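You operate a simulated robot arm through the tools that you are given. There is no shell and no other tool.

Carry out the task below with a simulated robot arm. There is one attempt and no reset: what you move stays moved.

TASK
Run the blue cover through the stand: pull its plug, measure the coat, gauge the bore.
Fine: plug into the USED tub, disc stays on; the cover stays in the slide, back at LOAD.

It is judged by the outcome, as a careful person would: the job done as asked, and still so three seconds after it is handed in. It fails if anything else is knocked over, pushed out of place, dropped, spilled or broken. Lids that push on must go on centred and level and be pressed home; caps that screw on are set level and turned clockwise until they are tight.

THE ROBOT
A 6-joint arm with a two-finger parallel gripper, fixed in place. Base frame: the origin is on the floor under the middle of its stand, x ahead of it, y to its left, z up; the work surface is at about z = 80. Units: cm, rad, N and s.
With the tool pointing down near the work surface it reaches from about 34 to 76 cm from the base axis. Its first joint turns from -1.152 to 1.152 rad. Payload 2.45 kg.
Tool frame: the origin (TCP) lies between the finger pads and is the grasp point; the fingertips stand 2.4 cm ahead of it; z points along the fingers, y is the line along which they close. Largest opening 6.8 cm; finger width 1.7, thickness 1; the body of the gripper, 4 by 7 cm, starts 4.1 cm behind the TCP.
Orientation is that of the tool frame in the base frame, as a unit quaternion [x, y, z, w]. With the fingers straight down and closing along the base's y, the tool's x points along the base's -x, its y along +y and its z along -z.

THE INTERFACE
- The arm moves only by the tool arm_command. Its argument "commands" is a list of rows, each an object (a shift or turn left out is 0, a gripper value left out holds the last) with "xyz": the shift along the tool's x, y, z in units of 30 mm (1.0 is 30 mm), a list of three; "rotation": the turn, a rotation vector about the tool's x, y, z in units of 4 degrees (1.0 is 4 degrees), a list of three; "gripper": the opening, from 0 (shut) to 1 (fully open). In form: [{"xyz": [x, y, z], "rotation": [wx, wy, wz], "gripper": gripper}, ...]. A call has 1 to 20 rows; each row shifts and turns the commanded pose from where the row before left it, along the tool's axes as they then stand. A call with a number of a shift or a turn outside -1 to 1 is refused whole. Rows are played at 5 a second. More than 5 cm and 0.15 rad between two rows, or a gripper value outside its range, and nothing of the call is played. Where a pose cannot be reached the arm comes as near as it can. A force on the tool above 40 N (or 10 N above the force at the start of the call, whichever is more), or a blocked arm, ends the call early, and 0.2 s more pass. The fingers move at their own pace (about 10.8 cm/s each) and stop on an object; they squeeze with about 27 N. The grip force told is the motor's: it shows also when the fingers shut on nothing. Time passes only in rows, and 0.2 s behind the last, so rows that do not move let the fingers close. It gives the time, the measured TCP pose, the force on the tool (base axes), the opening and the grip force at its end, in the units of the frame above (readings bear some noise), with the torque about the TCP (base axes, N m) and any sound that the robot's microphone picked up.
- Cameras (640 x 400 px; columns grow to the right, rows downward): "scene" is fixed at [15.99, 40.88, 146.08]; the picture's right is [-0.83, -0.56, 0.00], its down [-0.33, 0.49, -0.80] and it looks along [0.45, -0.66, -0.60] (base axes); focal length 328 px, centre (320, 200). "wrist" rides on the gripper at [8.4, 1.1, -7.5] in the tool frame; the picture's right is [-0.13, 0.99, 0.00], its down [-0.60, -0.08, -0.79] and it looks along [-0.79, -0.10, 0.61] (tool axes); focal length 251 px, centre (320, 200). There is no depth. A picture from a camera that has moved, and an enlarged one, comes with that camera's place and axes in the base frame and with its lens.
- snapshot(camera): a new picture of that camera. It takes no simulated time.
- zoom(camera, box): a new picture of the part [left, top, right, bottom] of that camera's present view, enlarged. It takes no simulated time.
- hand_in(): hands the job in; it is judged then, once.

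Nothing tells you positions but the pictures and the camera data. Unless the task says otherwise, let go and move clear before handing in.

The tools are called after ">>>" as a command line: name --argument value ..., lists and objects as JSON in quotes. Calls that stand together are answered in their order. arm_command: Moves the arm, as the interface text tells. Its arguments: {"type":"object","properties":{"commands":{"type":"array","items":{"type":"object","properties":{"xyz":{"type":"array","items":{"type":"number"}},"rotation":{"type":"array","items":{"type":"number"}},"gripper":{"type":"number"}}}}},"required":["commands"]} The other tools are called the same way: snapshot (camera) takes a picture; zoom (camera, box) takes an enlarged picture of a part of a camera's view; hand_in () hands the job in.

At the start:

```text
time: 0.0
ee_pos: [50.26, 2.24, 121.36]
ee_rot: [0.0, 1.0, 0.0, 0.001]
wrist_force: [-0.5, 0.6, 0.0]
moment: [-0.04, 0.03, -0.01]
grip_width: 6.81
grip_force: 0.0
```

scene: 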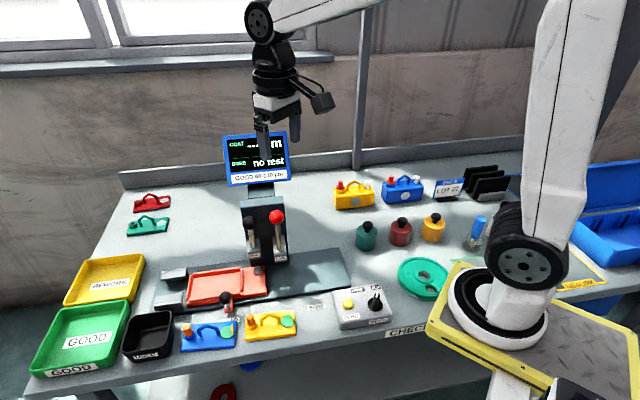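
wrist: 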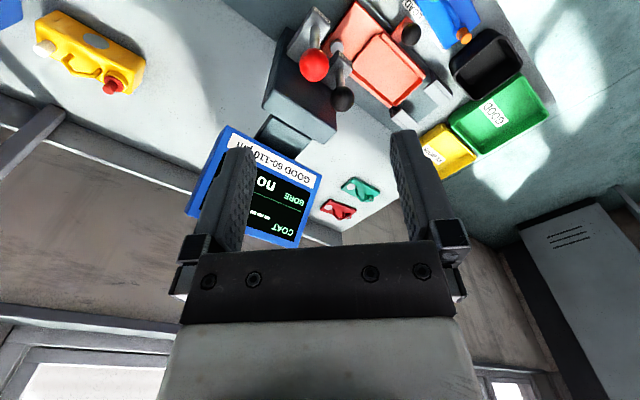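

The bench shows a test stand with a slide, a display, two levers, covers and tubs. I'll zoom in on the parts before moving anything.

>>> zoom --camera "scene" --box '[120, 240, 300, 370]'

>>> zoom --camera "scene" --box '[210, 120, 310, 280]'

>>> zoom --camera "scene" --box '[320, 150, 520, 340]'

>>> zoom --camera "scene" --box '[20, 180, 220, 380]'

>>> zoom --camera "scene" --box '[230, 260, 410, 370]'

```text
3.08 times, centred on (210, 305) of scene
camera zoom: at [15.99, 40.88, 146.08], right [-0.83, -0.56, 0.0], down [-0.33, 0.49, -0.8], along [0.45, -0.66, -0.6], focal length 1010 px, centre (658, -123)
```

zoom: 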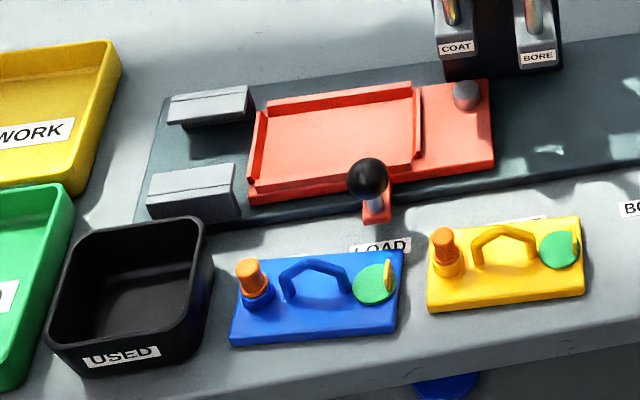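

```text
2.50 times, centred on (260, 200) of scene
camera zoom: at [15.99, 40.88, 146.08], right [-0.83, -0.56, 0.0], down [-0.33, 0.49, -0.8], along [0.45, -0.66, -0.6], focal length 820 px, centre (470, 200)
```

zoom: 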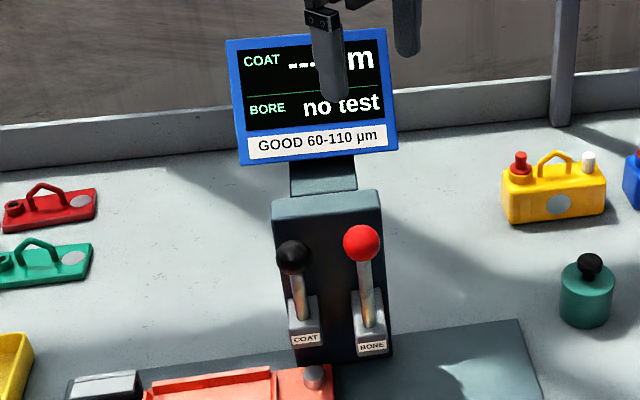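

```text
2.11 times, centred on (420, 245) of scene
camera zoom: at [15.99, 40.88, 146.08], right [-0.83, -0.56, 0.0], down [-0.33, 0.49, -0.8], along [0.45, -0.66, -0.6], focal length 691 px, centre (110, 105)
```

zoom: 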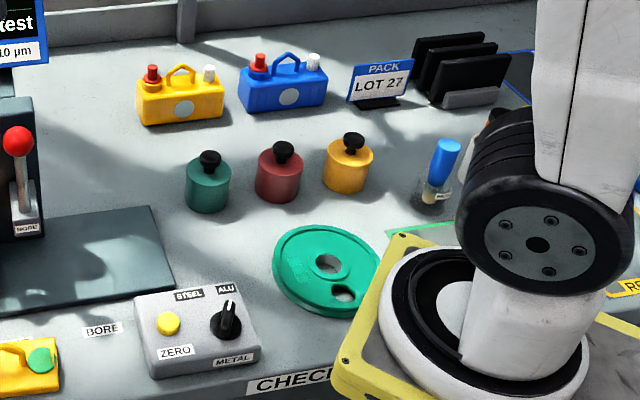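

```text
2.00 times, centred on (120, 280) of scene
camera zoom: at [15.99, 40.88, 146.08], right [-0.83, -0.56, 0.0], down [-0.33, 0.49, -0.8], along [0.45, -0.66, -0.6], focal length 656 px, centre (720, 40)
```

zoom: 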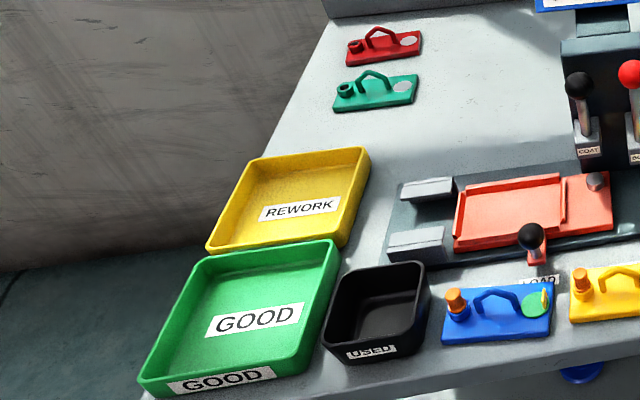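

```text
3.56 times, centred on (320, 315) of scene
camera zoom: at [15.99, 40.88, 146.08], right [-0.83, -0.56, 0.0], down [-0.33, 0.49, -0.8], along [0.45, -0.66, -0.6], focal length 1167 px, centre (320, -209)
```

zoom: 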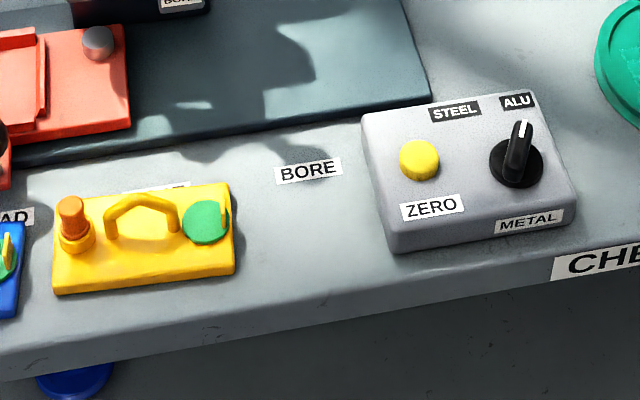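

The blue cover sits at roughly (57, 23), the USED tub at about (67, 29) and the slide at LOAD. The bench is turned about 43° from the base axes. I'll turn the wrist to line up with it and move clear, so I can see the display and the blue cover.

>>> arm_command --commands '[{"rotation": [0, 0, -1], "gripper": 1}, {"rotation": [0, 0, -1]}, {"rotation": [0, 0, -1]}, {"rotation": [0, 0, -1]}, {"rotation": [0, 0, -1]}, {"rotation": [0, 0, -1]}, {"rotation": [0, 0, -1]}, {"rotation": [0, 0, -1]}, {"rotation": [0, 0, -1]}, {"rotation": [0, 0, -1]}, {"rotation": [0, 0, -0.875]}, {"xyz": [-0.5, 0.8, 0]}, {"xyz": [-0.5, 0.8, 0]}, {"xyz": [-0.5, 0.8, 0.5]}, {"xyz": [-0.5, 0.8, 0.5]}, {"xyz": [0, 0, 0]}]'

>>> snapshot --camera "wrist"

>>> snapshot --camera "scene"

```text
time: 3.4
ee_pos: [48.15, 13.26, 118.33]
ee_rot: [-0.371, 0.929, 0.0, 0.0]
wrist_force: [-0.5, -0.3, -0.7]
moment: [0.0, -0.04, 0.03]
grip_width: 6.8
grip_force: 0.1
```

```text
taken
camera wrist: at [41.15, 8.29, 125.75], right [-0.59, 0.81, 0.0], down [0.49, 0.36, 0.79], along [0.64, 0.47, -0.61], focal length 251 px, centre (320, 200)
```

wrist: 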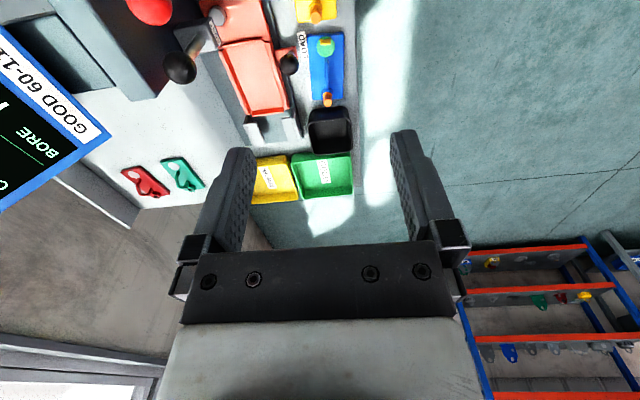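

```text
taken
```

scene: 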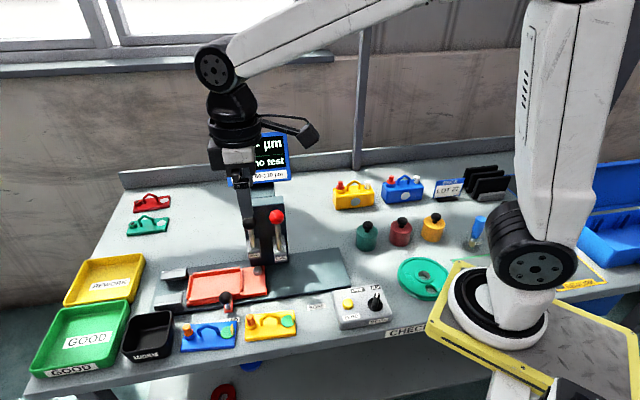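

The wrist view now takes in the blue cover, the slide, the tub and a rack in the background. I'll zoom in for detail.

>>> zoom --camera "wrist" --box '[200, 0, 380, 140]'

>>> zoom --camera "wrist" --box '[440, 220, 640, 400]'

>>> zoom --camera "scene" --box '[320, 280, 400, 340]'

>>> zoom --camera "scene" --box '[160, 370, 280, 400]'

```text
2.86 times, centred on (290, 70) of wrist
camera zoom: at [41.15, 8.29, 125.75], right [-0.59, 0.81, 0.0], down [0.49, 0.36, 0.79], along [0.64, 0.47, -0.61], focal length 718 px, centre (406, 571)
```

zoom: 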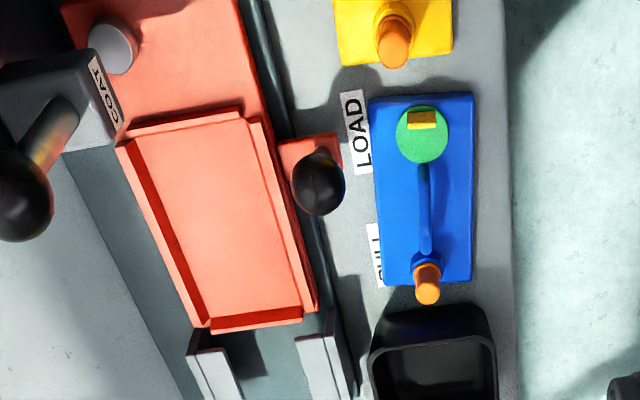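

```text
2.22 times, centred on (540, 310) of wrist
camera zoom: at [41.15, 8.29, 125.75], right [-0.59, 0.81, 0.0], down [0.49, 0.36, 0.79], along [0.64, 0.47, -0.61], focal length 559 px, centre (-169, -44)
```

zoom: 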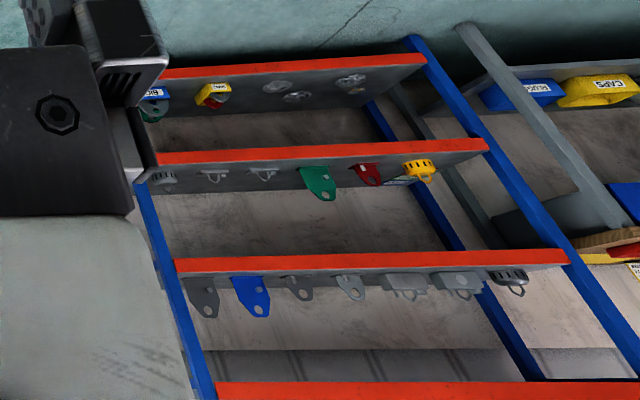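

```text
6.67 times, centred on (360, 310) of scene
camera zoom: at [15.99, 40.88, 146.08], right [-0.83, -0.56, 0.0], down [-0.33, 0.49, -0.8], along [0.45, -0.66, -0.6], focal length 2187 px, centre (53, -533)
```

zoom: 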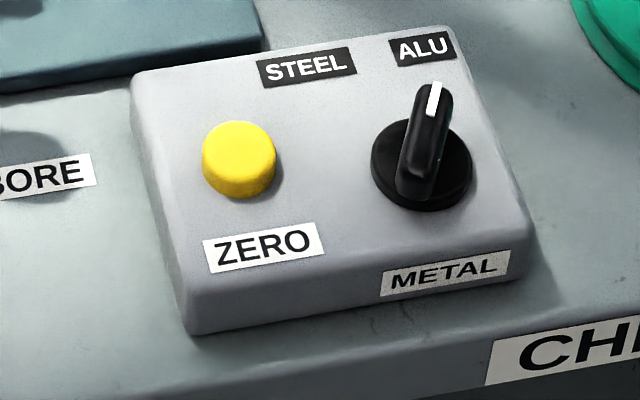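

```text
5.33 times, centred on (220, 385) of scene
camera zoom: at [15.99, 40.88, 146.08], right [-0.83, -0.56, 0.0], down [-0.33, 0.49, -0.8], along [0.45, -0.66, -0.6], focal length 1750 px, centre (853, -787)
```

zoom: 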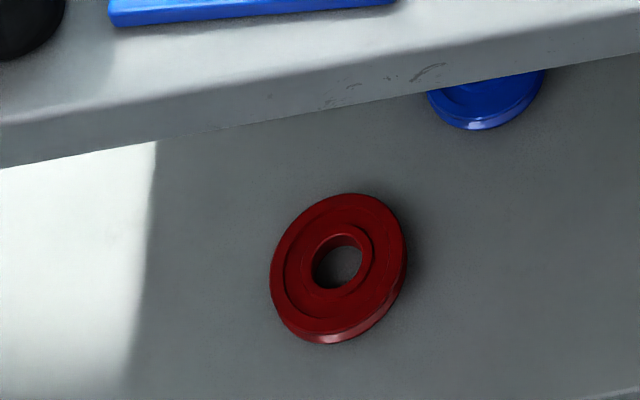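

I can make out PULL, LOAD, COAT and BORE positions marked along the track. The grey blocks at the far end look like hold-down rails, so I'll move closer for a better view.

>>> arm_command --commands '[{"xyz": [-0.8, 0, 1]}, {"xyz": [-0.8, 0, 1]}, {"xyz": [-0.8, 0, 1]}, {"xyz": [0, 0, 1]}, {"xyz": [0, 0, 1]}, {"xyz": [0, 0, 0]}]'

>>> snapshot --camera "wrist"

>>> zoom --camera "wrist" --box '[160, 0, 400, 150]'

>>> zoom --camera "wrist" --box '[0, 0, 240, 150]'

```text
time: 4.8
ee_pos: [52.91, 18.2, 103.27]
ee_rot: [-0.37, 0.929, 0.0, -0.001]
wrist_force: [-0.1, 0.8, -1.0]
moment: [-0.01, -0.01, 0.0]
grip_width: 6.79
grip_force: 0.0
```

```text
taken
camera wrist: at [46.16, 13.2, 110.84], right [-0.59, 0.81, 0.0], down [0.49, 0.36, 0.79], along [0.64, 0.47, -0.61], focal length 251 px, centre (320, 200)
```

wrist: 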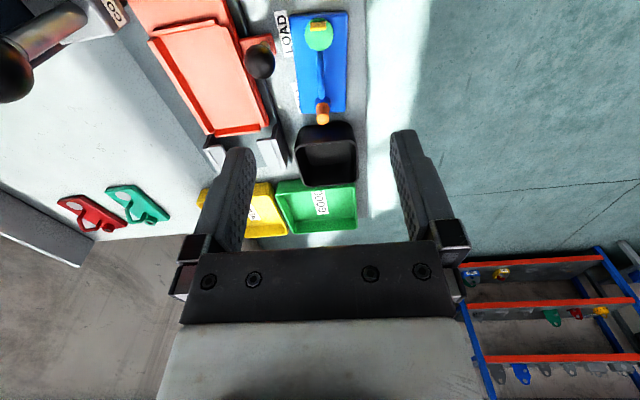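

```text
2.67 times, centred on (280, 75) of wrist
camera zoom: at [46.16, 13.2, 110.84], right [-0.59, 0.81, 0.0], down [0.49, 0.36, 0.79], along [0.64, 0.47, -0.61], focal length 670 px, centre (427, 533)
```

zoom: 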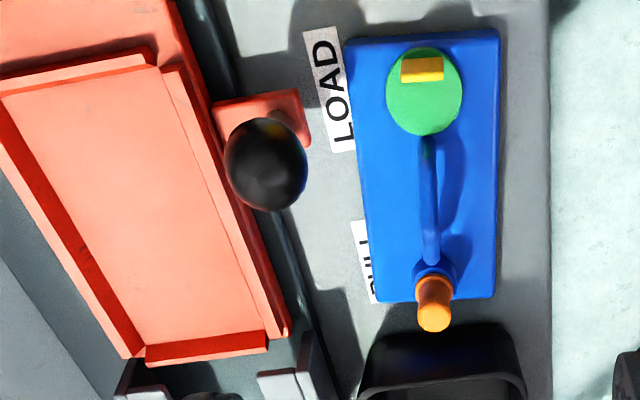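

```text
2.67 times, centred on (120, 75) of wrist
camera zoom: at [46.16, 13.2, 110.84], right [-0.59, 0.81, 0.0], down [0.49, 0.36, 0.79], along [0.64, 0.47, -0.61], focal length 670 px, centre (853, 533)
```

zoom: 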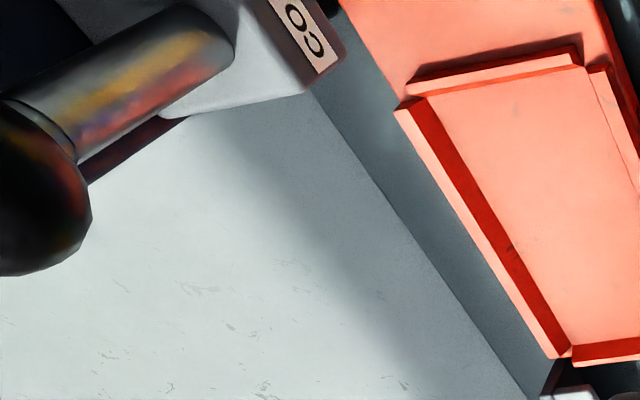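

The cover lies at about 39° and the track at about 44.5°. The METAL switch points to ALU, so before I measure I'll look around the rest of the cell for anything that says what the cover is made of.

>>> zoom --camera "scene" --box '[500, 150, 640, 320]'

>>> zoom --camera "scene" --box '[420, 160, 530, 250]'

>>> zoom --camera "scene" --box '[320, 160, 450, 250]'

>>> zoom --camera "wrist" --box '[440, 240, 640, 400]'

>>> zoom --camera "scene" --box '[230, 120, 310, 190]'

```text
2.35 times, centred on (570, 235) of scene
camera zoom: at [15.99, 40.88, 146.08], right [-0.83, -0.56, 0.0], down [-0.33, 0.49, -0.8], along [0.45, -0.66, -0.6], focal length 772 px, centre (-268, 118)
```

zoom: 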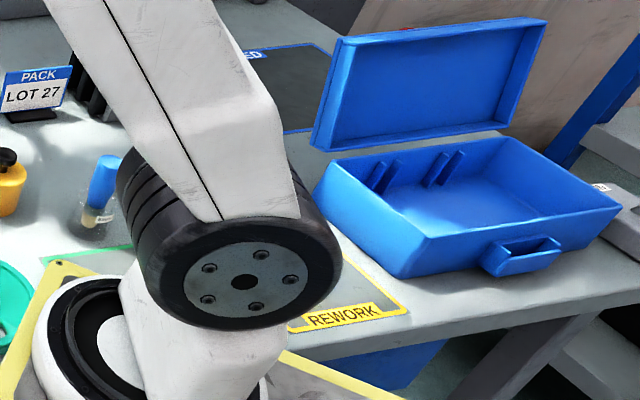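

```text
4.44 times, centred on (475, 205) of scene
camera zoom: at [15.99, 40.88, 146.08], right [-0.83, -0.56, 0.0], down [-0.33, 0.49, -0.8], along [0.45, -0.66, -0.6], focal length 1458 px, centre (-369, 178)
```

zoom: 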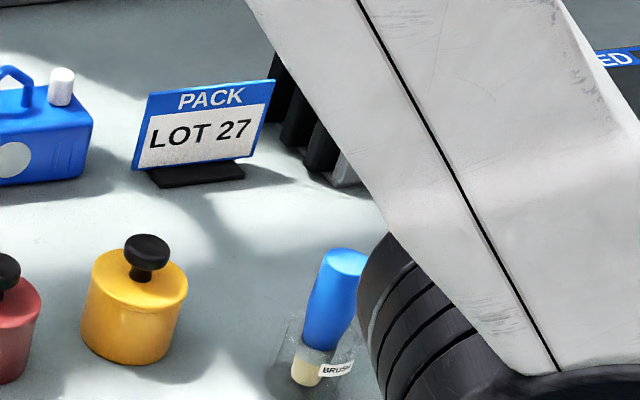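

```text
4.44 times, centred on (385, 205) of scene
camera zoom: at [15.99, 40.88, 146.08], right [-0.83, -0.56, 0.0], down [-0.33, 0.49, -0.8], along [0.45, -0.66, -0.6], focal length 1458 px, centre (31, 178)
```

zoom: 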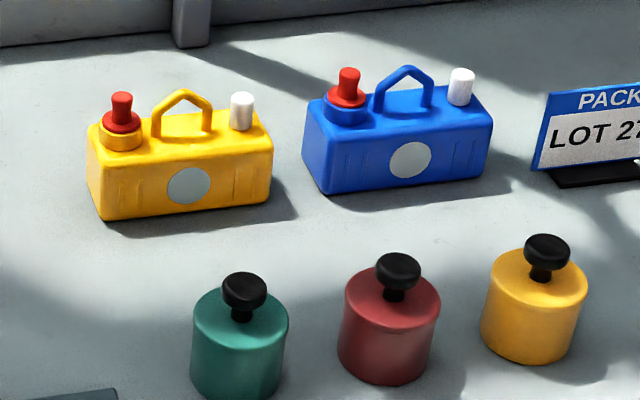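

```text
2.50 times, centred on (540, 320) of wrist
camera zoom: at [46.16, 13.2, 110.84], right [-0.59, 0.81, 0.0], down [0.49, 0.36, 0.79], along [0.64, 0.47, -0.61], focal length 629 px, centre (-230, -100)
```

zoom: 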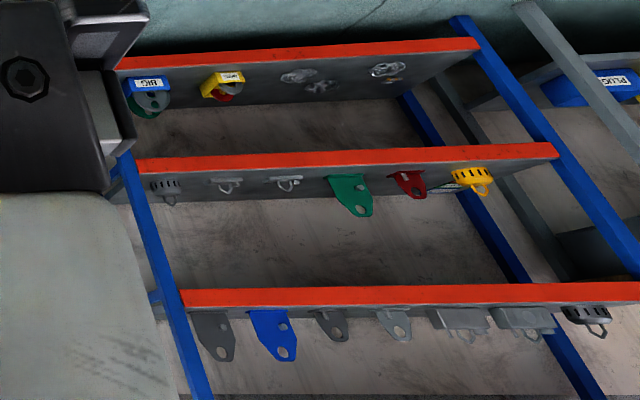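

```text
5.71 times, centred on (270, 155) of scene
camera zoom: at [15.99, 40.88, 146.08], right [-0.83, -0.56, 0.0], down [-0.33, 0.49, -0.8], along [0.45, -0.66, -0.6], focal length 1875 px, centre (606, 457)
```

zoom: 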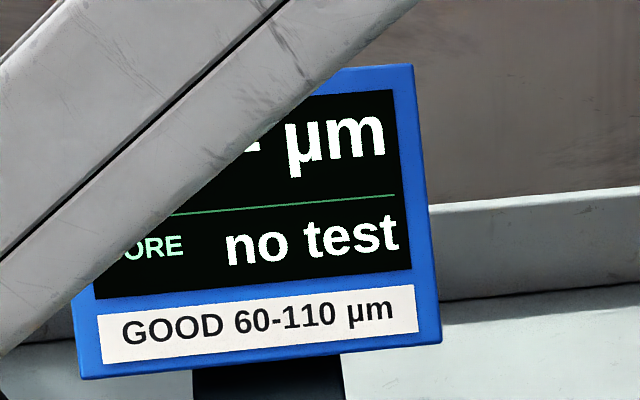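

Nothing I can see names the cover's metal, so I'll leave the switch alone for now and see what the stand reports. Next I'll line up over the blue cover's handle with the fingers closing across it.

>>> arm_command --commands '[{"rotation": [0, 0, 1], "gripper": 0.6}, {"rotation": [0, 0, 0.125]}, {"xyz": [-0.6, -0.03, 0.9]}, {"xyz": [-0.6, -0.03, 0.9]}, {"xyz": [-0.61, -0.034, 0.9]}, {"xyz": [0, 0, 0.8]}, {"xyz": [0, 0, 0]}]'

>>> snapshot --camera "wrist"

>>> snapshot --camera "scene"

>>> zoom --camera "scene" --box '[150, 240, 270, 360]'

```text
time: 6.4
ee_pos: [57.54, 21.53, 92.81]
ee_rot: [-0.334, 0.942, 0.0, 0.001]
wrist_force: [-0.5, -0.6, 0.0]
moment: [-0.01, 0.02, 0.01]
grip_width: 4.04
grip_force: 0.0
```

```text
taken
camera wrist: at [50.29, 17.1, 100.34], right [-0.52, 0.85, 0.0], down [0.52, 0.32, 0.79], along [0.68, 0.42, -0.61], focal length 251 px, centre (320, 200)
```

wrist: 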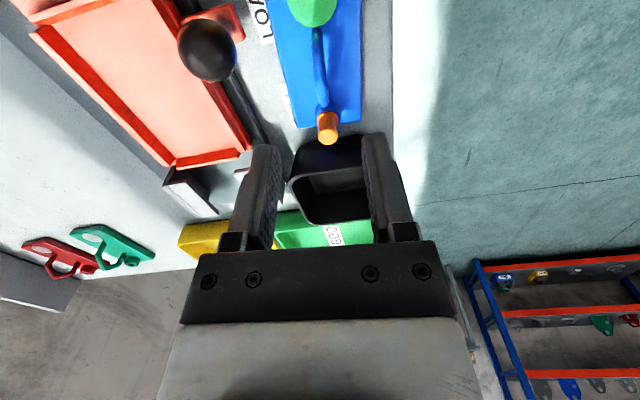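

```text
taken
```

scene: 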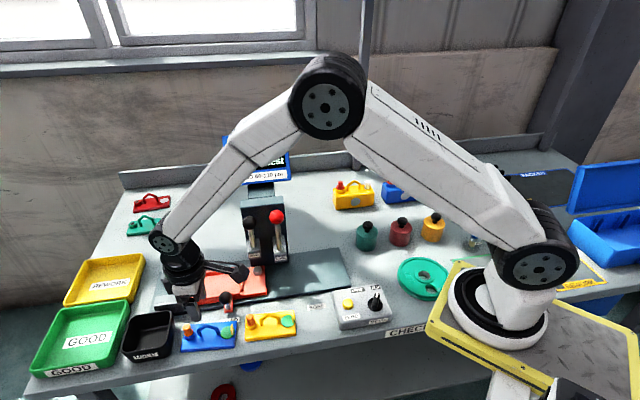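

```text
3.33 times, centred on (210, 300) of scene
camera zoom: at [15.99, 40.88, 146.08], right [-0.83, -0.56, 0.0], down [-0.33, 0.49, -0.8], along [0.45, -0.66, -0.6], focal length 1094 px, centre (687, -133)
```

zoom: 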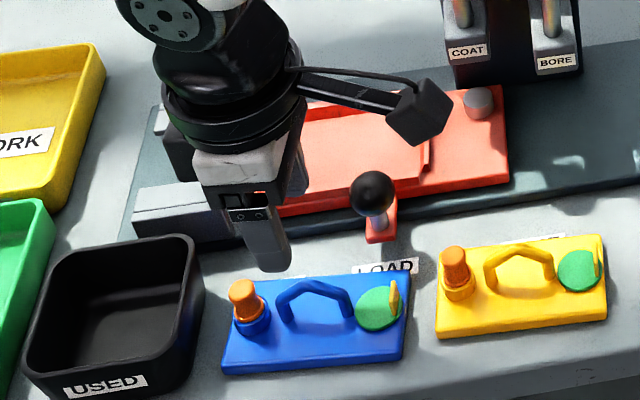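

I'm right above the handle and want a finer view before going down.

>>> zoom --camera "wrist" --box '[230, 0, 410, 150]'

>>> zoom --camera "wrist" --box '[0, 0, 260, 220]'

```text
2.67 times, centred on (320, 75) of wrist
camera zoom: at [50.29, 17.1, 100.34], right [-0.52, 0.85, 0.0], down [0.52, 0.32, 0.79], along [0.68, 0.42, -0.61], focal length 670 px, centre (320, 533)
```

zoom: 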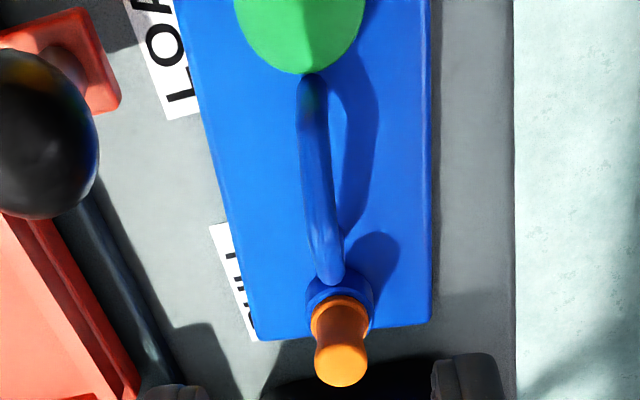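

```text
1.82 times, centred on (130, 110) of wrist
camera zoom: at [50.29, 17.1, 100.34], right [-0.52, 0.85, 0.0], down [0.52, 0.32, 0.79], along [0.68, 0.42, -0.61], focal length 457 px, centre (666, 364)
```

zoom: 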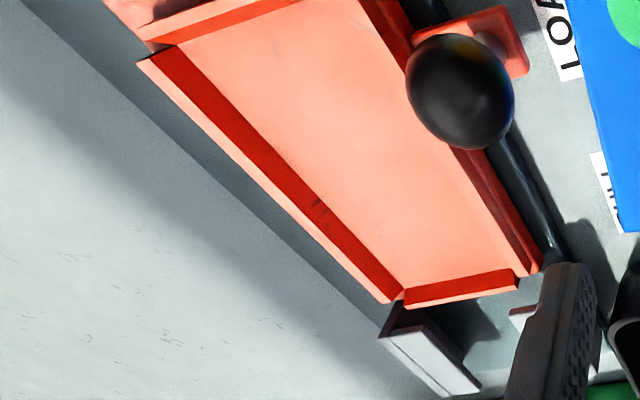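

The handle is centred under the tool to within about 2 mm. I'll descend, grip it, and check the grip.

>>> arm_command --commands '[{"xyz": [0.07, 0.046, 0.7], "rotation": [0, 0, 0.12]}, {"xyz": [0, 0, 0.7]}, {"xyz": [0, 0, 0.7]}, {"xyz": [0, 0, 0.4]}, {"xyz": [0, 0, 0.2]}, {"xyz": [0, 0, 0]}]'

>>> zoom --camera "scene" --box '[150, 250, 270, 370]'

>>> snapshot --camera "wrist"

```text
time: 7.8
ee_pos: [57.42, 21.48, 84.63]
ee_rot: [-0.33, 0.944, 0.0, 0.0]
wrist_force: [-0.1, -0.4, -0.6]
moment: [-0.03, -0.03, -0.02]
grip_width: 4.06
grip_force: 0.1
```

```text
3.33 times, centred on (210, 310) of scene
camera zoom: at [15.99, 40.88, 146.08], right [-0.83, -0.56, 0.0], down [-0.33, 0.49, -0.8], along [0.45, -0.66, -0.6], focal length 1094 px, centre (687, -167)
```

zoom: 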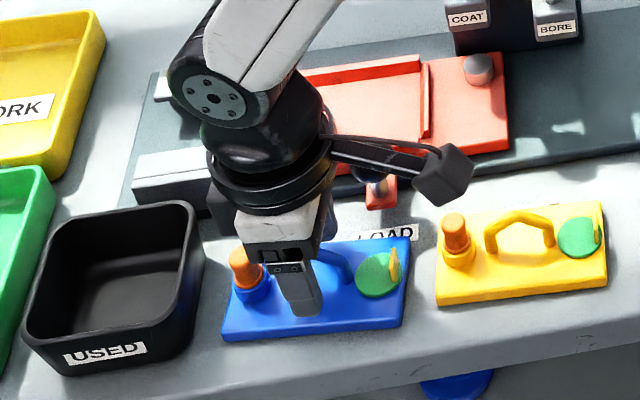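

```text
taken
camera wrist: at [50.04, 17.09, 92.28], right [-0.52, 0.86, 0.0], down [0.52, 0.31, 0.79], along [0.68, 0.41, -0.61], focal length 251 px, centre (320, 200)
```

wrist: 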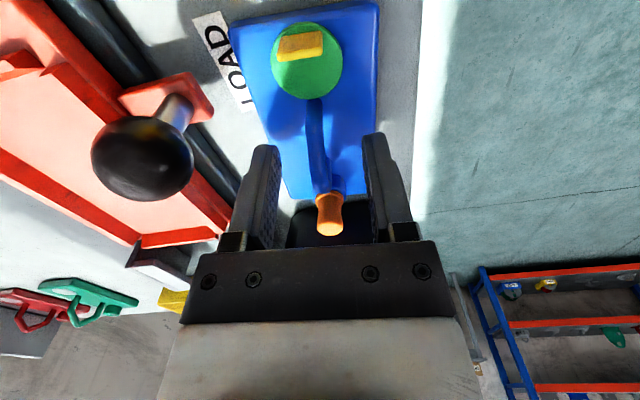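

>>> arm_command --commands '[{"xyz": [0, 0, 0.12]}, {"gripper": 0}, {}, {}, {}]'

>>> snapshot --camera "wrist"

```text
time: 9.0
ee_pos: [57.27, 21.38, 84.31]
ee_rot: [-0.33, 0.944, 0.0, 0.0]
wrist_force: [-0.2, -0.1, 0.1]
moment: [-0.02, -0.07, 0.03]
grip_width: 0.78
grip_force: 27.2
```

```text
taken
camera wrist: at [50.02, 17.08, 91.96], right [-0.52, 0.86, 0.0], down [0.52, 0.31, 0.79], along [0.68, 0.41, -0.61], focal length 251 px, centre (320, 200)
```

wrist: 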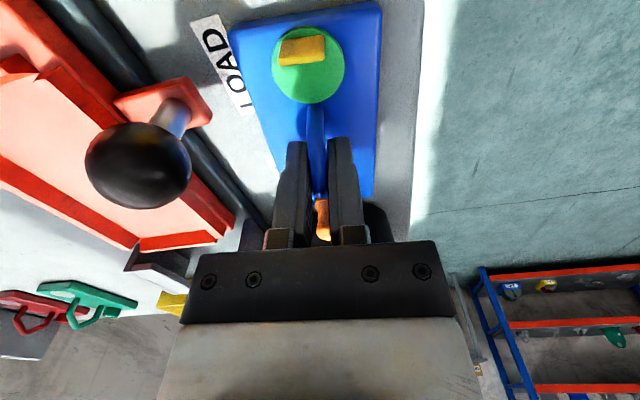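

The cover is gripped by its handle (width 0.78), still on the bench. At the nest, though, the wrist camera would pass very close to the COAT lever's ball. I'll let go, lift, and turn the wrist half round so the camera sits on the free side.

>>> arm_command --commands '[{"gripper": 0.6}, {}, {"xyz": [0, 0, -0.5]}, {"xyz": [0, 0, -1]}, {"xyz": [0, 0, -1]}, {"xyz": [0, 0, -1]}, {"xyz": [0, 0, -0.5]}, {"rotation": [0, 0, 1]}, {"rotation": [0, 0, 1]}, {"rotation": [0, 0, 1]}, {"rotation": [0, 0, 1]}, {"rotation": [0, 0, 1]}, {"rotation": [0, 0, 1]}, {"rotation": [0, 0, 1]}, {"rotation": [0, 0, 1]}, {"rotation": [0, 0, 1]}, {"rotation": [0, 0, 1]}, {"rotation": [0, 0, 1]}, {"rotation": [0, 0, 1]}, {"rotation": [0, 0, 1]}]'

>>> arm_command --commands '[{"rotation": [0, 0, 1]}, {"rotation": [0, 0, 1]}, {"rotation": [0, 0, 1]}, {"rotation": [0, 0, 1]}, {"rotation": [0, 0, 1]}, {"rotation": [0, 0, 1]}, {"rotation": [0, 0, 1]}, {"rotation": [0, 0, 1]}, {"rotation": [0, 0, 1]}, {"rotation": [0, 0, 1]}, {"rotation": [0, 0, 1]}, {"rotation": [0, 0, 1]}, {"rotation": [0, 0, 1]}, {"rotation": [0, 0, 1]}, {"rotation": [0, 0, 1]}, {"rotation": [0, 0, 1]}]'

>>> snapshot --camera "scene"

```text
time: 13.2
ee_pos: [57.38, 21.36, 96.31]
ee_rot: [0.119, 0.993, 0.0, 0.0]
wrist_force: [0.8, -0.1, -0.5]
moment: [-0.04, 0.01, -0.02]
grip_width: 4.09
grip_force: 0.0
```

```text
time: 16.6
ee_pos: [57.42, 21.42, 96.43]
ee_rot: [0.627, 0.779, 0.0, 0.0]
wrist_force: [-0.9, 0.5, -0.3]
moment: [0.02, 0.0, -0.01]
grip_width: 4.1
grip_force: 0.0
```

```text
taken
```

scene: 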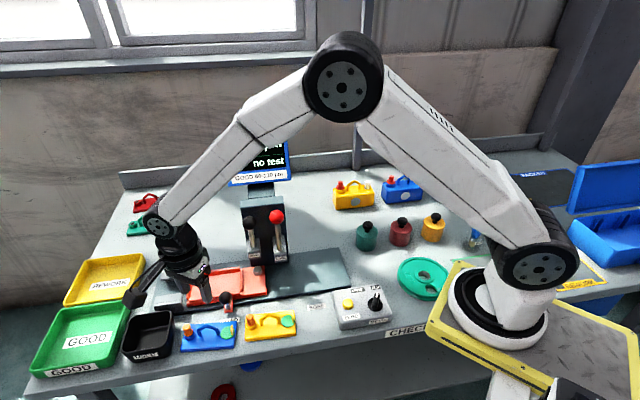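

>>> arm_command --commands '[{"rotation": [0, 0, 1]}, {"rotation": [0, 0, 1]}, {"rotation": [0, 0, 1]}, {"rotation": [0, 0, 1]}, {"rotation": [0, 0, 1]}, {"rotation": [0, 0, 1]}, {"rotation": [0, 0, 1]}, {"rotation": [0, 0, 1]}, {"rotation": [0, 0, 1]}, {"rotation": [0, 0, 1]}, {"rotation": [0, 0, 1]}, {"rotation": [0, 0, 1]}, {"rotation": [0, 0, 1]}, {"rotation": [0, 0, 1]}, {"rotation": [0, 0, 1]}, {"rotation": [0, 0, 1]}, {}]'

>>> snapshot --camera "wrist"

>>> snapshot --camera "scene"

```text
time: 20.2
ee_pos: [57.47, 21.42, 96.39]
ee_rot: [0.944, 0.329, -0.001, 0.0]
wrist_force: [0.5, -0.4, 0.8]
moment: [-0.01, -0.01, 0.01]
grip_width: 4.08
grip_force: 0.2
```

```text
taken
camera wrist: at [64.58, 25.76, 103.93], right [0.52, -0.86, 0.0], down [-0.52, -0.31, 0.79], along [-0.68, -0.41, -0.61], focal length 251 px, centre (320, 200)
```

wrist: 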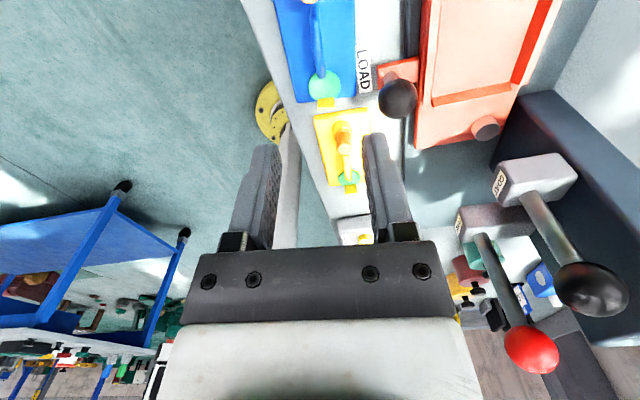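

```text
taken
```

scene: 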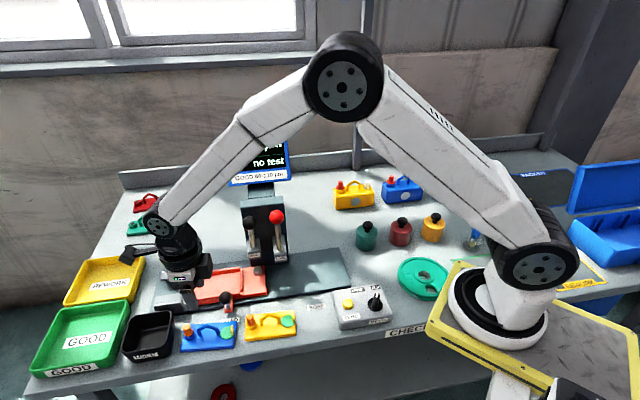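

The flip worked, and this view shows the stand well. I'll look at the levers, slide and puck.

>>> zoom --camera "wrist" --box '[400, 0, 640, 180]'

>>> zoom --camera "wrist" --box '[440, 140, 640, 400]'

>>> zoom --camera "wrist" --box '[240, 0, 420, 140]'

```text
2.22 times, centred on (520, 90) of wrist
camera zoom: at [64.58, 25.76, 103.93], right [0.52, -0.86, 0.0], down [-0.52, -0.31, 0.79], along [-0.68, -0.41, -0.61], focal length 559 px, centre (-124, 444)
```

zoom: 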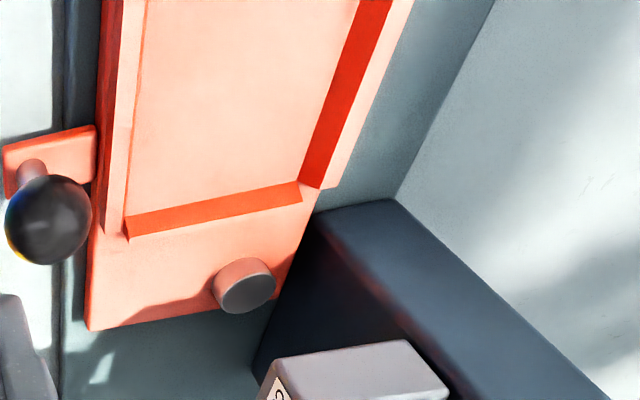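

```text
1.54 times, centred on (540, 270) of wrist
camera zoom: at [64.58, 25.76, 103.93], right [0.52, -0.86, 0.0], down [-0.52, -0.31, 0.79], along [-0.68, -0.41, -0.61], focal length 387 px, centre (-18, 92)
```

zoom: 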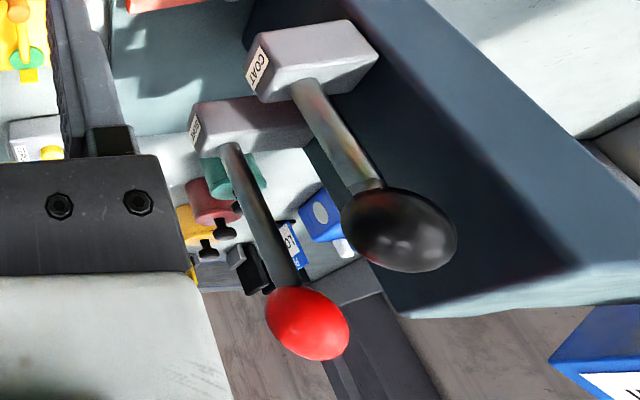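

```text
2.86 times, centred on (330, 70) of wrist
camera zoom: at [64.58, 25.76, 103.93], right [0.52, -0.86, 0.0], down [-0.52, -0.31, 0.79], along [-0.68, -0.41, -0.61], focal length 718 px, centre (291, 571)
```

zoom: 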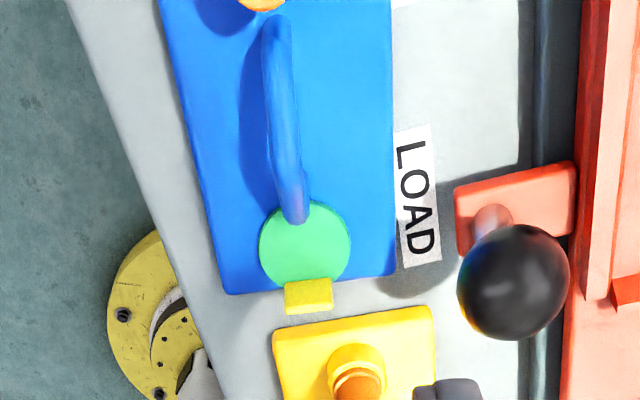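

The levers, puck and knob are clearly located now. Going back down onto the handle with the camera on the free side.

>>> arm_command --commands '[{"xyz": [0, 0, 1]}, {"xyz": [0, 0, 1]}, {"xyz": [0, 0, 1]}, {"xyz": [0, 0, 0.6]}, {"xyz": [0, 0, 0.25]}, {"xyz": [0, 0, 0.17]}, {"gripper": 0}, {}, {}, {}]'

>>> snapshot --camera "wrist"

```text
time: 22.4
ee_pos: [57.41, 21.45, 84.33]
ee_rot: [0.944, 0.329, -0.001, 0.0]
wrist_force: [-0.5, 1.0, -0.1]
moment: [0.02, -0.05, 0.02]
grip_width: 0.75
grip_force: 27.2
```

```text
taken
camera wrist: at [64.58, 25.85, 91.84], right [0.52, -0.86, 0.0], down [-0.52, -0.31, 0.79], along [-0.68, -0.41, -0.61], focal length 251 px, centre (320, 200)
```

wrist: 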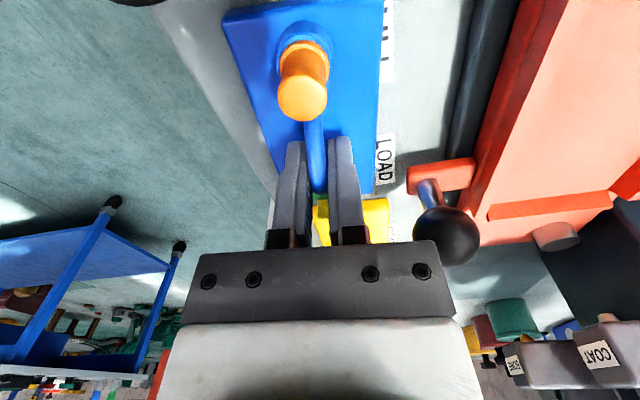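

>>> arm_command --commands '[{"xyz": [0, 0, -0.3]}, {"xyz": [0, 0, -0.5]}, {"xyz": [0, 0, -0.9]}, {"xyz": [0, 0, -1]}, {"xyz": [0, 0, -1]}, {}]'

>>> snapshot --camera "wrist"

>>> zoom --camera "scene" --box '[130, 230, 290, 360]'

```text
time: 23.8
ee_pos: [57.3, 21.55, 95.3]
ee_rot: [0.944, 0.33, 0.0, 0.001]
wrist_force: [0.2, -0.6, -0.7]
moment: [-0.03, 0.01, 0.04]
grip_width: 0.0
grip_force: 22.9
```

```text
taken
camera wrist: at [64.6, 25.87, 102.95], right [0.52, -0.86, 0.0], down [-0.52, -0.31, 0.79], along [-0.68, -0.41, -0.61], focal length 251 px, centre (320, 200)
```

wrist: 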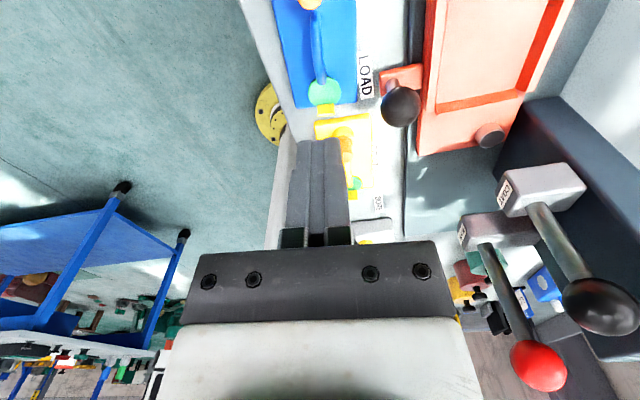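

```text
3.08 times, centred on (210, 295) of scene
camera zoom: at [15.99, 40.88, 146.08], right [-0.83, -0.56, 0.0], down [-0.33, 0.49, -0.8], along [0.45, -0.66, -0.6], focal length 1010 px, centre (658, -92)
```

zoom: 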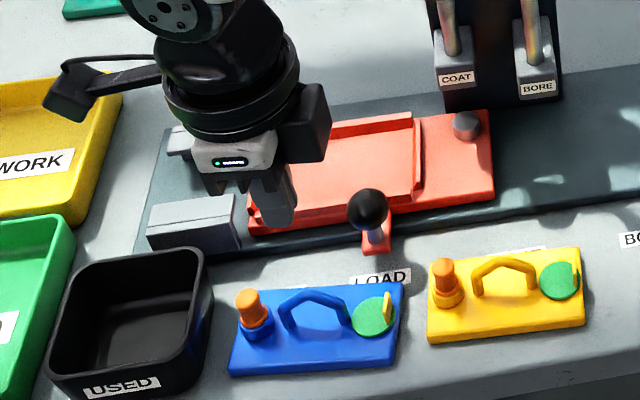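

The handle slipped out of the fingers on the lift, and the cover is still on the bench where it was. I'll grip lower on the handle and lift gently this time.

>>> arm_command --commands '[{"gripper": 0.6}, {}, {"xyz": [0, 0, 1]}, {"xyz": [0, 0, 1]}, {"xyz": [0, 0, 1]}, {"xyz": [0, 0, 0.5]}, {"xyz": [0, 0, 0.2]}, {}]'

>>> snapshot --camera "wrist"

>>> zoom --camera "wrist" --box '[210, 0, 410, 250]'

>>> zoom --camera "scene" --box '[160, 290, 260, 360]'

```text
time: 25.6
ee_pos: [57.42, 21.35, 84.13]
ee_rot: [0.944, 0.329, -0.001, 0.0]
wrist_force: [0.1, 0.2, 0.4]
moment: [0.0, 0.01, -0.02]
grip_width: 4.05
grip_force: 0.1
```

```text
taken
camera wrist: at [64.58, 25.74, 91.79], right [0.52, -0.86, 0.0], down [-0.52, -0.31, 0.79], along [-0.68, -0.41, -0.61], focal length 251 px, centre (320, 200)
```

wrist: 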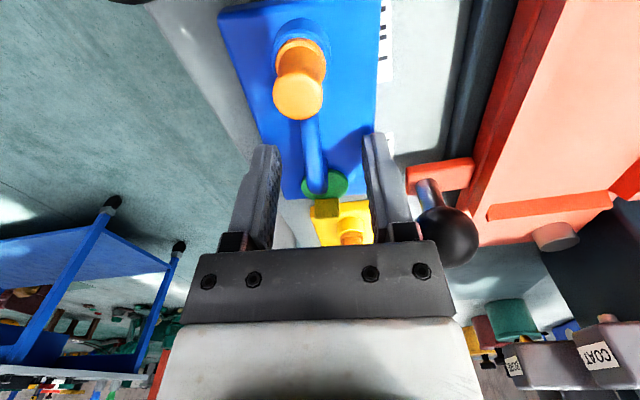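

```text
1.60 times, centred on (310, 125) of wrist
camera zoom: at [64.58, 25.74, 91.79], right [0.52, -0.86, 0.0], down [-0.52, -0.31, 0.79], along [-0.68, -0.41, -0.61], focal length 402 px, centre (336, 320)
```

zoom: 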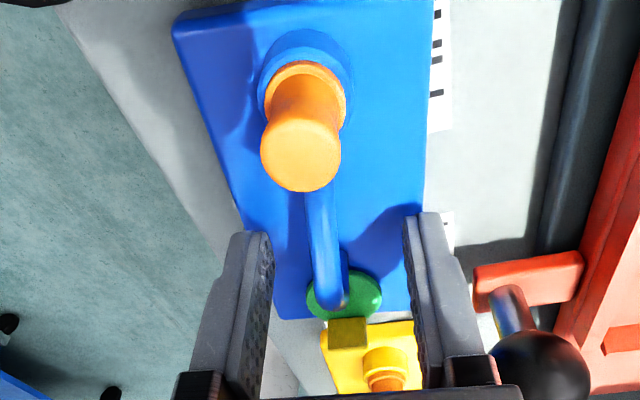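

```text
5.71 times, centred on (210, 325) of scene
camera zoom: at [15.99, 40.88, 146.08], right [-0.83, -0.56, 0.0], down [-0.33, 0.49, -0.8], along [0.45, -0.66, -0.6], focal length 1875 px, centre (949, -514)
```

zoom: 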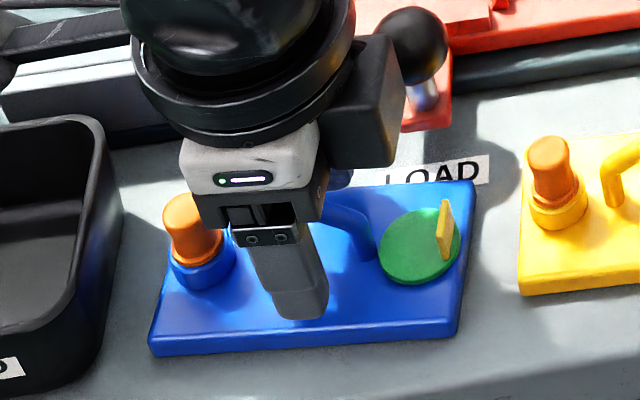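

>>> arm_command --commands '[{"xyz": [0, 0, 0.07]}, {"xyz": [0, 0, 0.04]}, {"gripper": 0}, {}, {}, {}]'

>>> arm_command --commands '[{"xyz": [0, 0, -0.05]}, {"xyz": [0, 0, -0.05]}, {"xyz": [0, 0, -0.05]}, {}]'

>>> zoom --camera "scene" --box '[160, 290, 260, 360]'

```text
time: 27.0
ee_pos: [57.32, 21.34, 83.97]
ee_rot: [0.944, 0.33, 0.001, 0.0]
wrist_force: [0.7, 1.1, 0.8]
moment: [-0.04, 0.07, 0.02]
grip_width: 0.75
grip_force: 27.3
```

```text
time: 28.0
ee_pos: [57.3, 21.48, 84.47]
ee_rot: [0.944, 0.33, 0.0, 0.0]
wrist_force: [-0.8, -0.4, -2.8]
moment: [0.0, 0.01, 0.01]
grip_width: 0.76
grip_force: 26.8
```

```text
5.71 times, centred on (210, 325) of scene
camera zoom: at [15.99, 40.88, 146.08], right [-0.83, -0.56, 0.0], down [-0.33, 0.49, -0.8], along [0.45, -0.66, -0.6], focal length 1875 px, centre (949, -514)
```

zoom: 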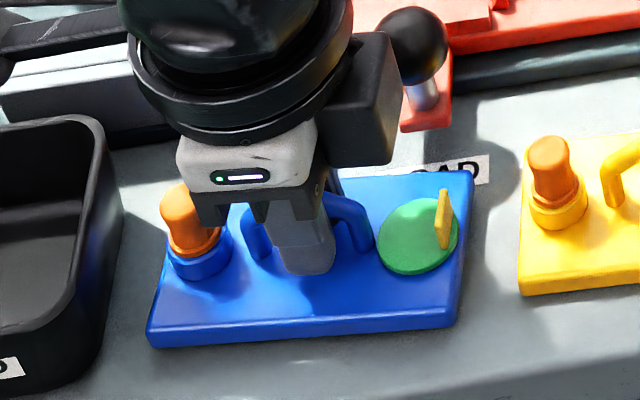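

The cover is lifting now, at about 2.8 N. I'll keep raising it slowly.

>>> arm_command --commands '[{"xyz": [0, 0, -0.15]}, {"xyz": [0, 0, -0.25]}, {"xyz": [0, 0, -0.35]}, {"xyz": [0, 0, -0.4]}, {"xyz": [0, 0, -0.4]}, {"xyz": [0, 0, -0.4]}, {"xyz": [0, 0, -0.35]}, {"xyz": [0, 0, -0.2]}, {}]'

>>> snapshot --camera "scene"

>>> snapshot --camera "wrist"

```text
time: 30.0
ee_pos: [57.39, 21.41, 91.95]
ee_rot: [0.944, 0.329, 0.0, 0.0]
wrist_force: [-0.6, 0.1, -3.4]
moment: [-0.02, 0.0, 0.0]
grip_width: 0.76
grip_force: 26.9
```

```text
taken
```

scene: 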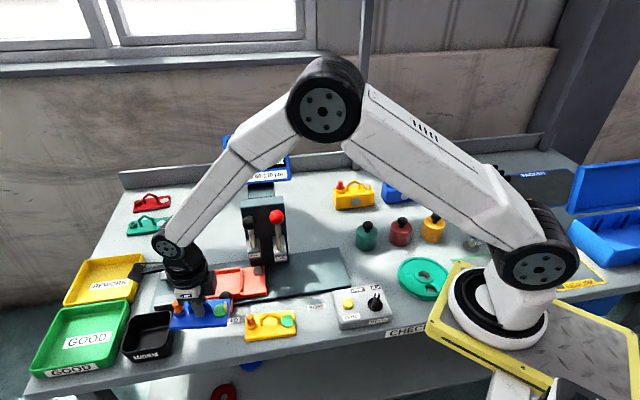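

```text
taken
camera wrist: at [64.6, 25.84, 99.46], right [0.52, -0.86, 0.0], down [-0.52, -0.31, 0.79], along [-0.68, -0.41, -0.61], focal length 251 px, centre (320, 200)
```

wrist: 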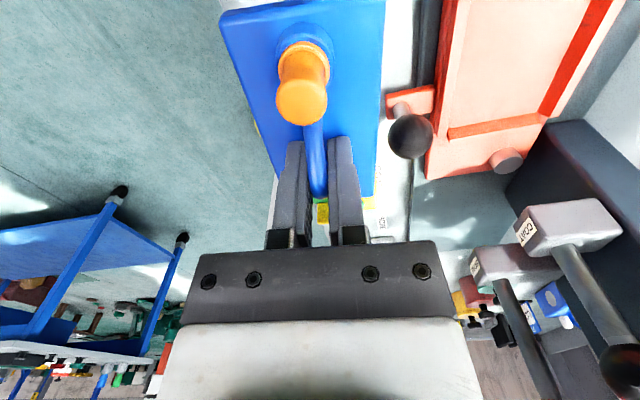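

>>> zoom --camera "wrist" --box '[210, 0, 410, 130]'

>>> zoom --camera "wrist" --box '[360, 0, 620, 180]'

```text
3.08 times, centred on (310, 65) of wrist
camera zoom: at [64.6, 25.84, 99.46], right [0.52, -0.86, 0.0], down [-0.52, -0.31, 0.79], along [-0.68, -0.41, -0.61], focal length 774 px, centre (351, 615)
```

zoom: 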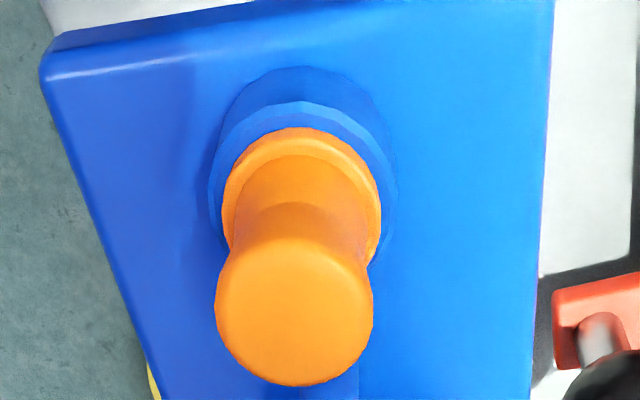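

```text
2.22 times, centred on (490, 90) of wrist
camera zoom: at [64.6, 25.84, 99.46], right [0.52, -0.86, 0.0], down [-0.52, -0.31, 0.79], along [-0.68, -0.41, -0.61], focal length 559 px, centre (-58, 444)
```

zoom: 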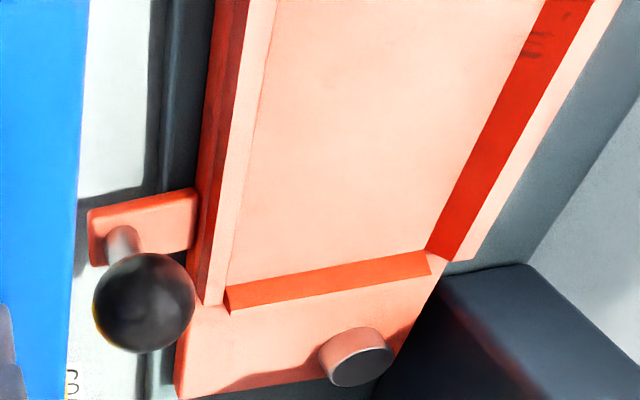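

The cover is level, centred on the TCP and aligned with the tool. I'll rise a little, turn to the track angle and carry it over the nest.

>>> arm_command --commands '[{"xyz": [0, 0, -0.3]}, {"xyz": [0, 0, -0.3], "rotation": [0, 0, -0.5]}, {"rotation": [0, 0, -0.5]}, {"rotation": [0, 0, -0.5]}, {"xyz": [0, 0.25, 0]}, {"xyz": [0, 0.4, 0]}, {"xyz": [0, 0.5, 0]}, {"xyz": [0, 0.5, 0]}, {"xyz": [-0.1, 0.5, 0]}, {"xyz": [-0.1, 0.5, 0]}, {"xyz": [0, 0.5, 0]}, {"xyz": [0, 0.5, 0]}, {"xyz": [0, 0.3, 0]}, {}]'

>>> snapshot --camera "wrist"

>>> zoom --camera "scene" --box '[130, 210, 310, 330]'

```text
time: 33.0
ee_pos: [65.25, 12.43, 93.8]
ee_rot: [0.926, 0.378, 0.001, 0.001]
wrist_force: [-0.6, 0.3, -2.7]
moment: [-0.03, 0.04, -0.02]
grip_width: 0.74
grip_force: 27.2
```

```text
taken
camera wrist: at [72.03, 17.56, 101.3], right [0.6, -0.8, 0.0], down [-0.49, -0.37, 0.79], along [-0.63, -0.48, -0.61], focal length 251 px, centre (320, 200)
```

wrist: 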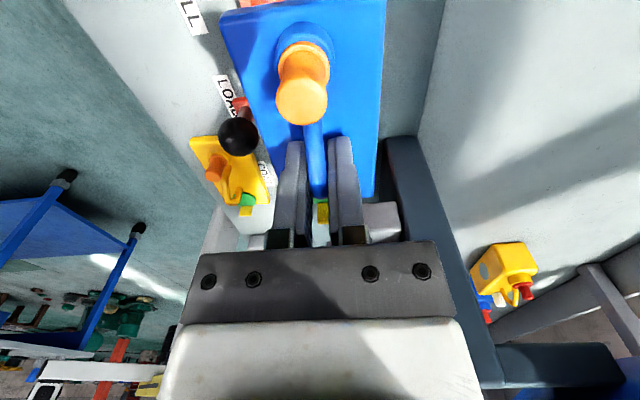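

```text
3.33 times, centred on (220, 270) of scene
camera zoom: at [15.99, 40.88, 146.08], right [-0.83, -0.56, 0.0], down [-0.33, 0.49, -0.8], along [0.45, -0.66, -0.6], focal length 1094 px, centre (653, -33)
```

zoom: 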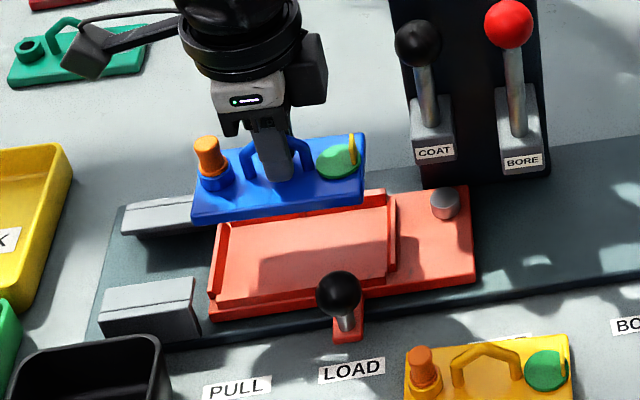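

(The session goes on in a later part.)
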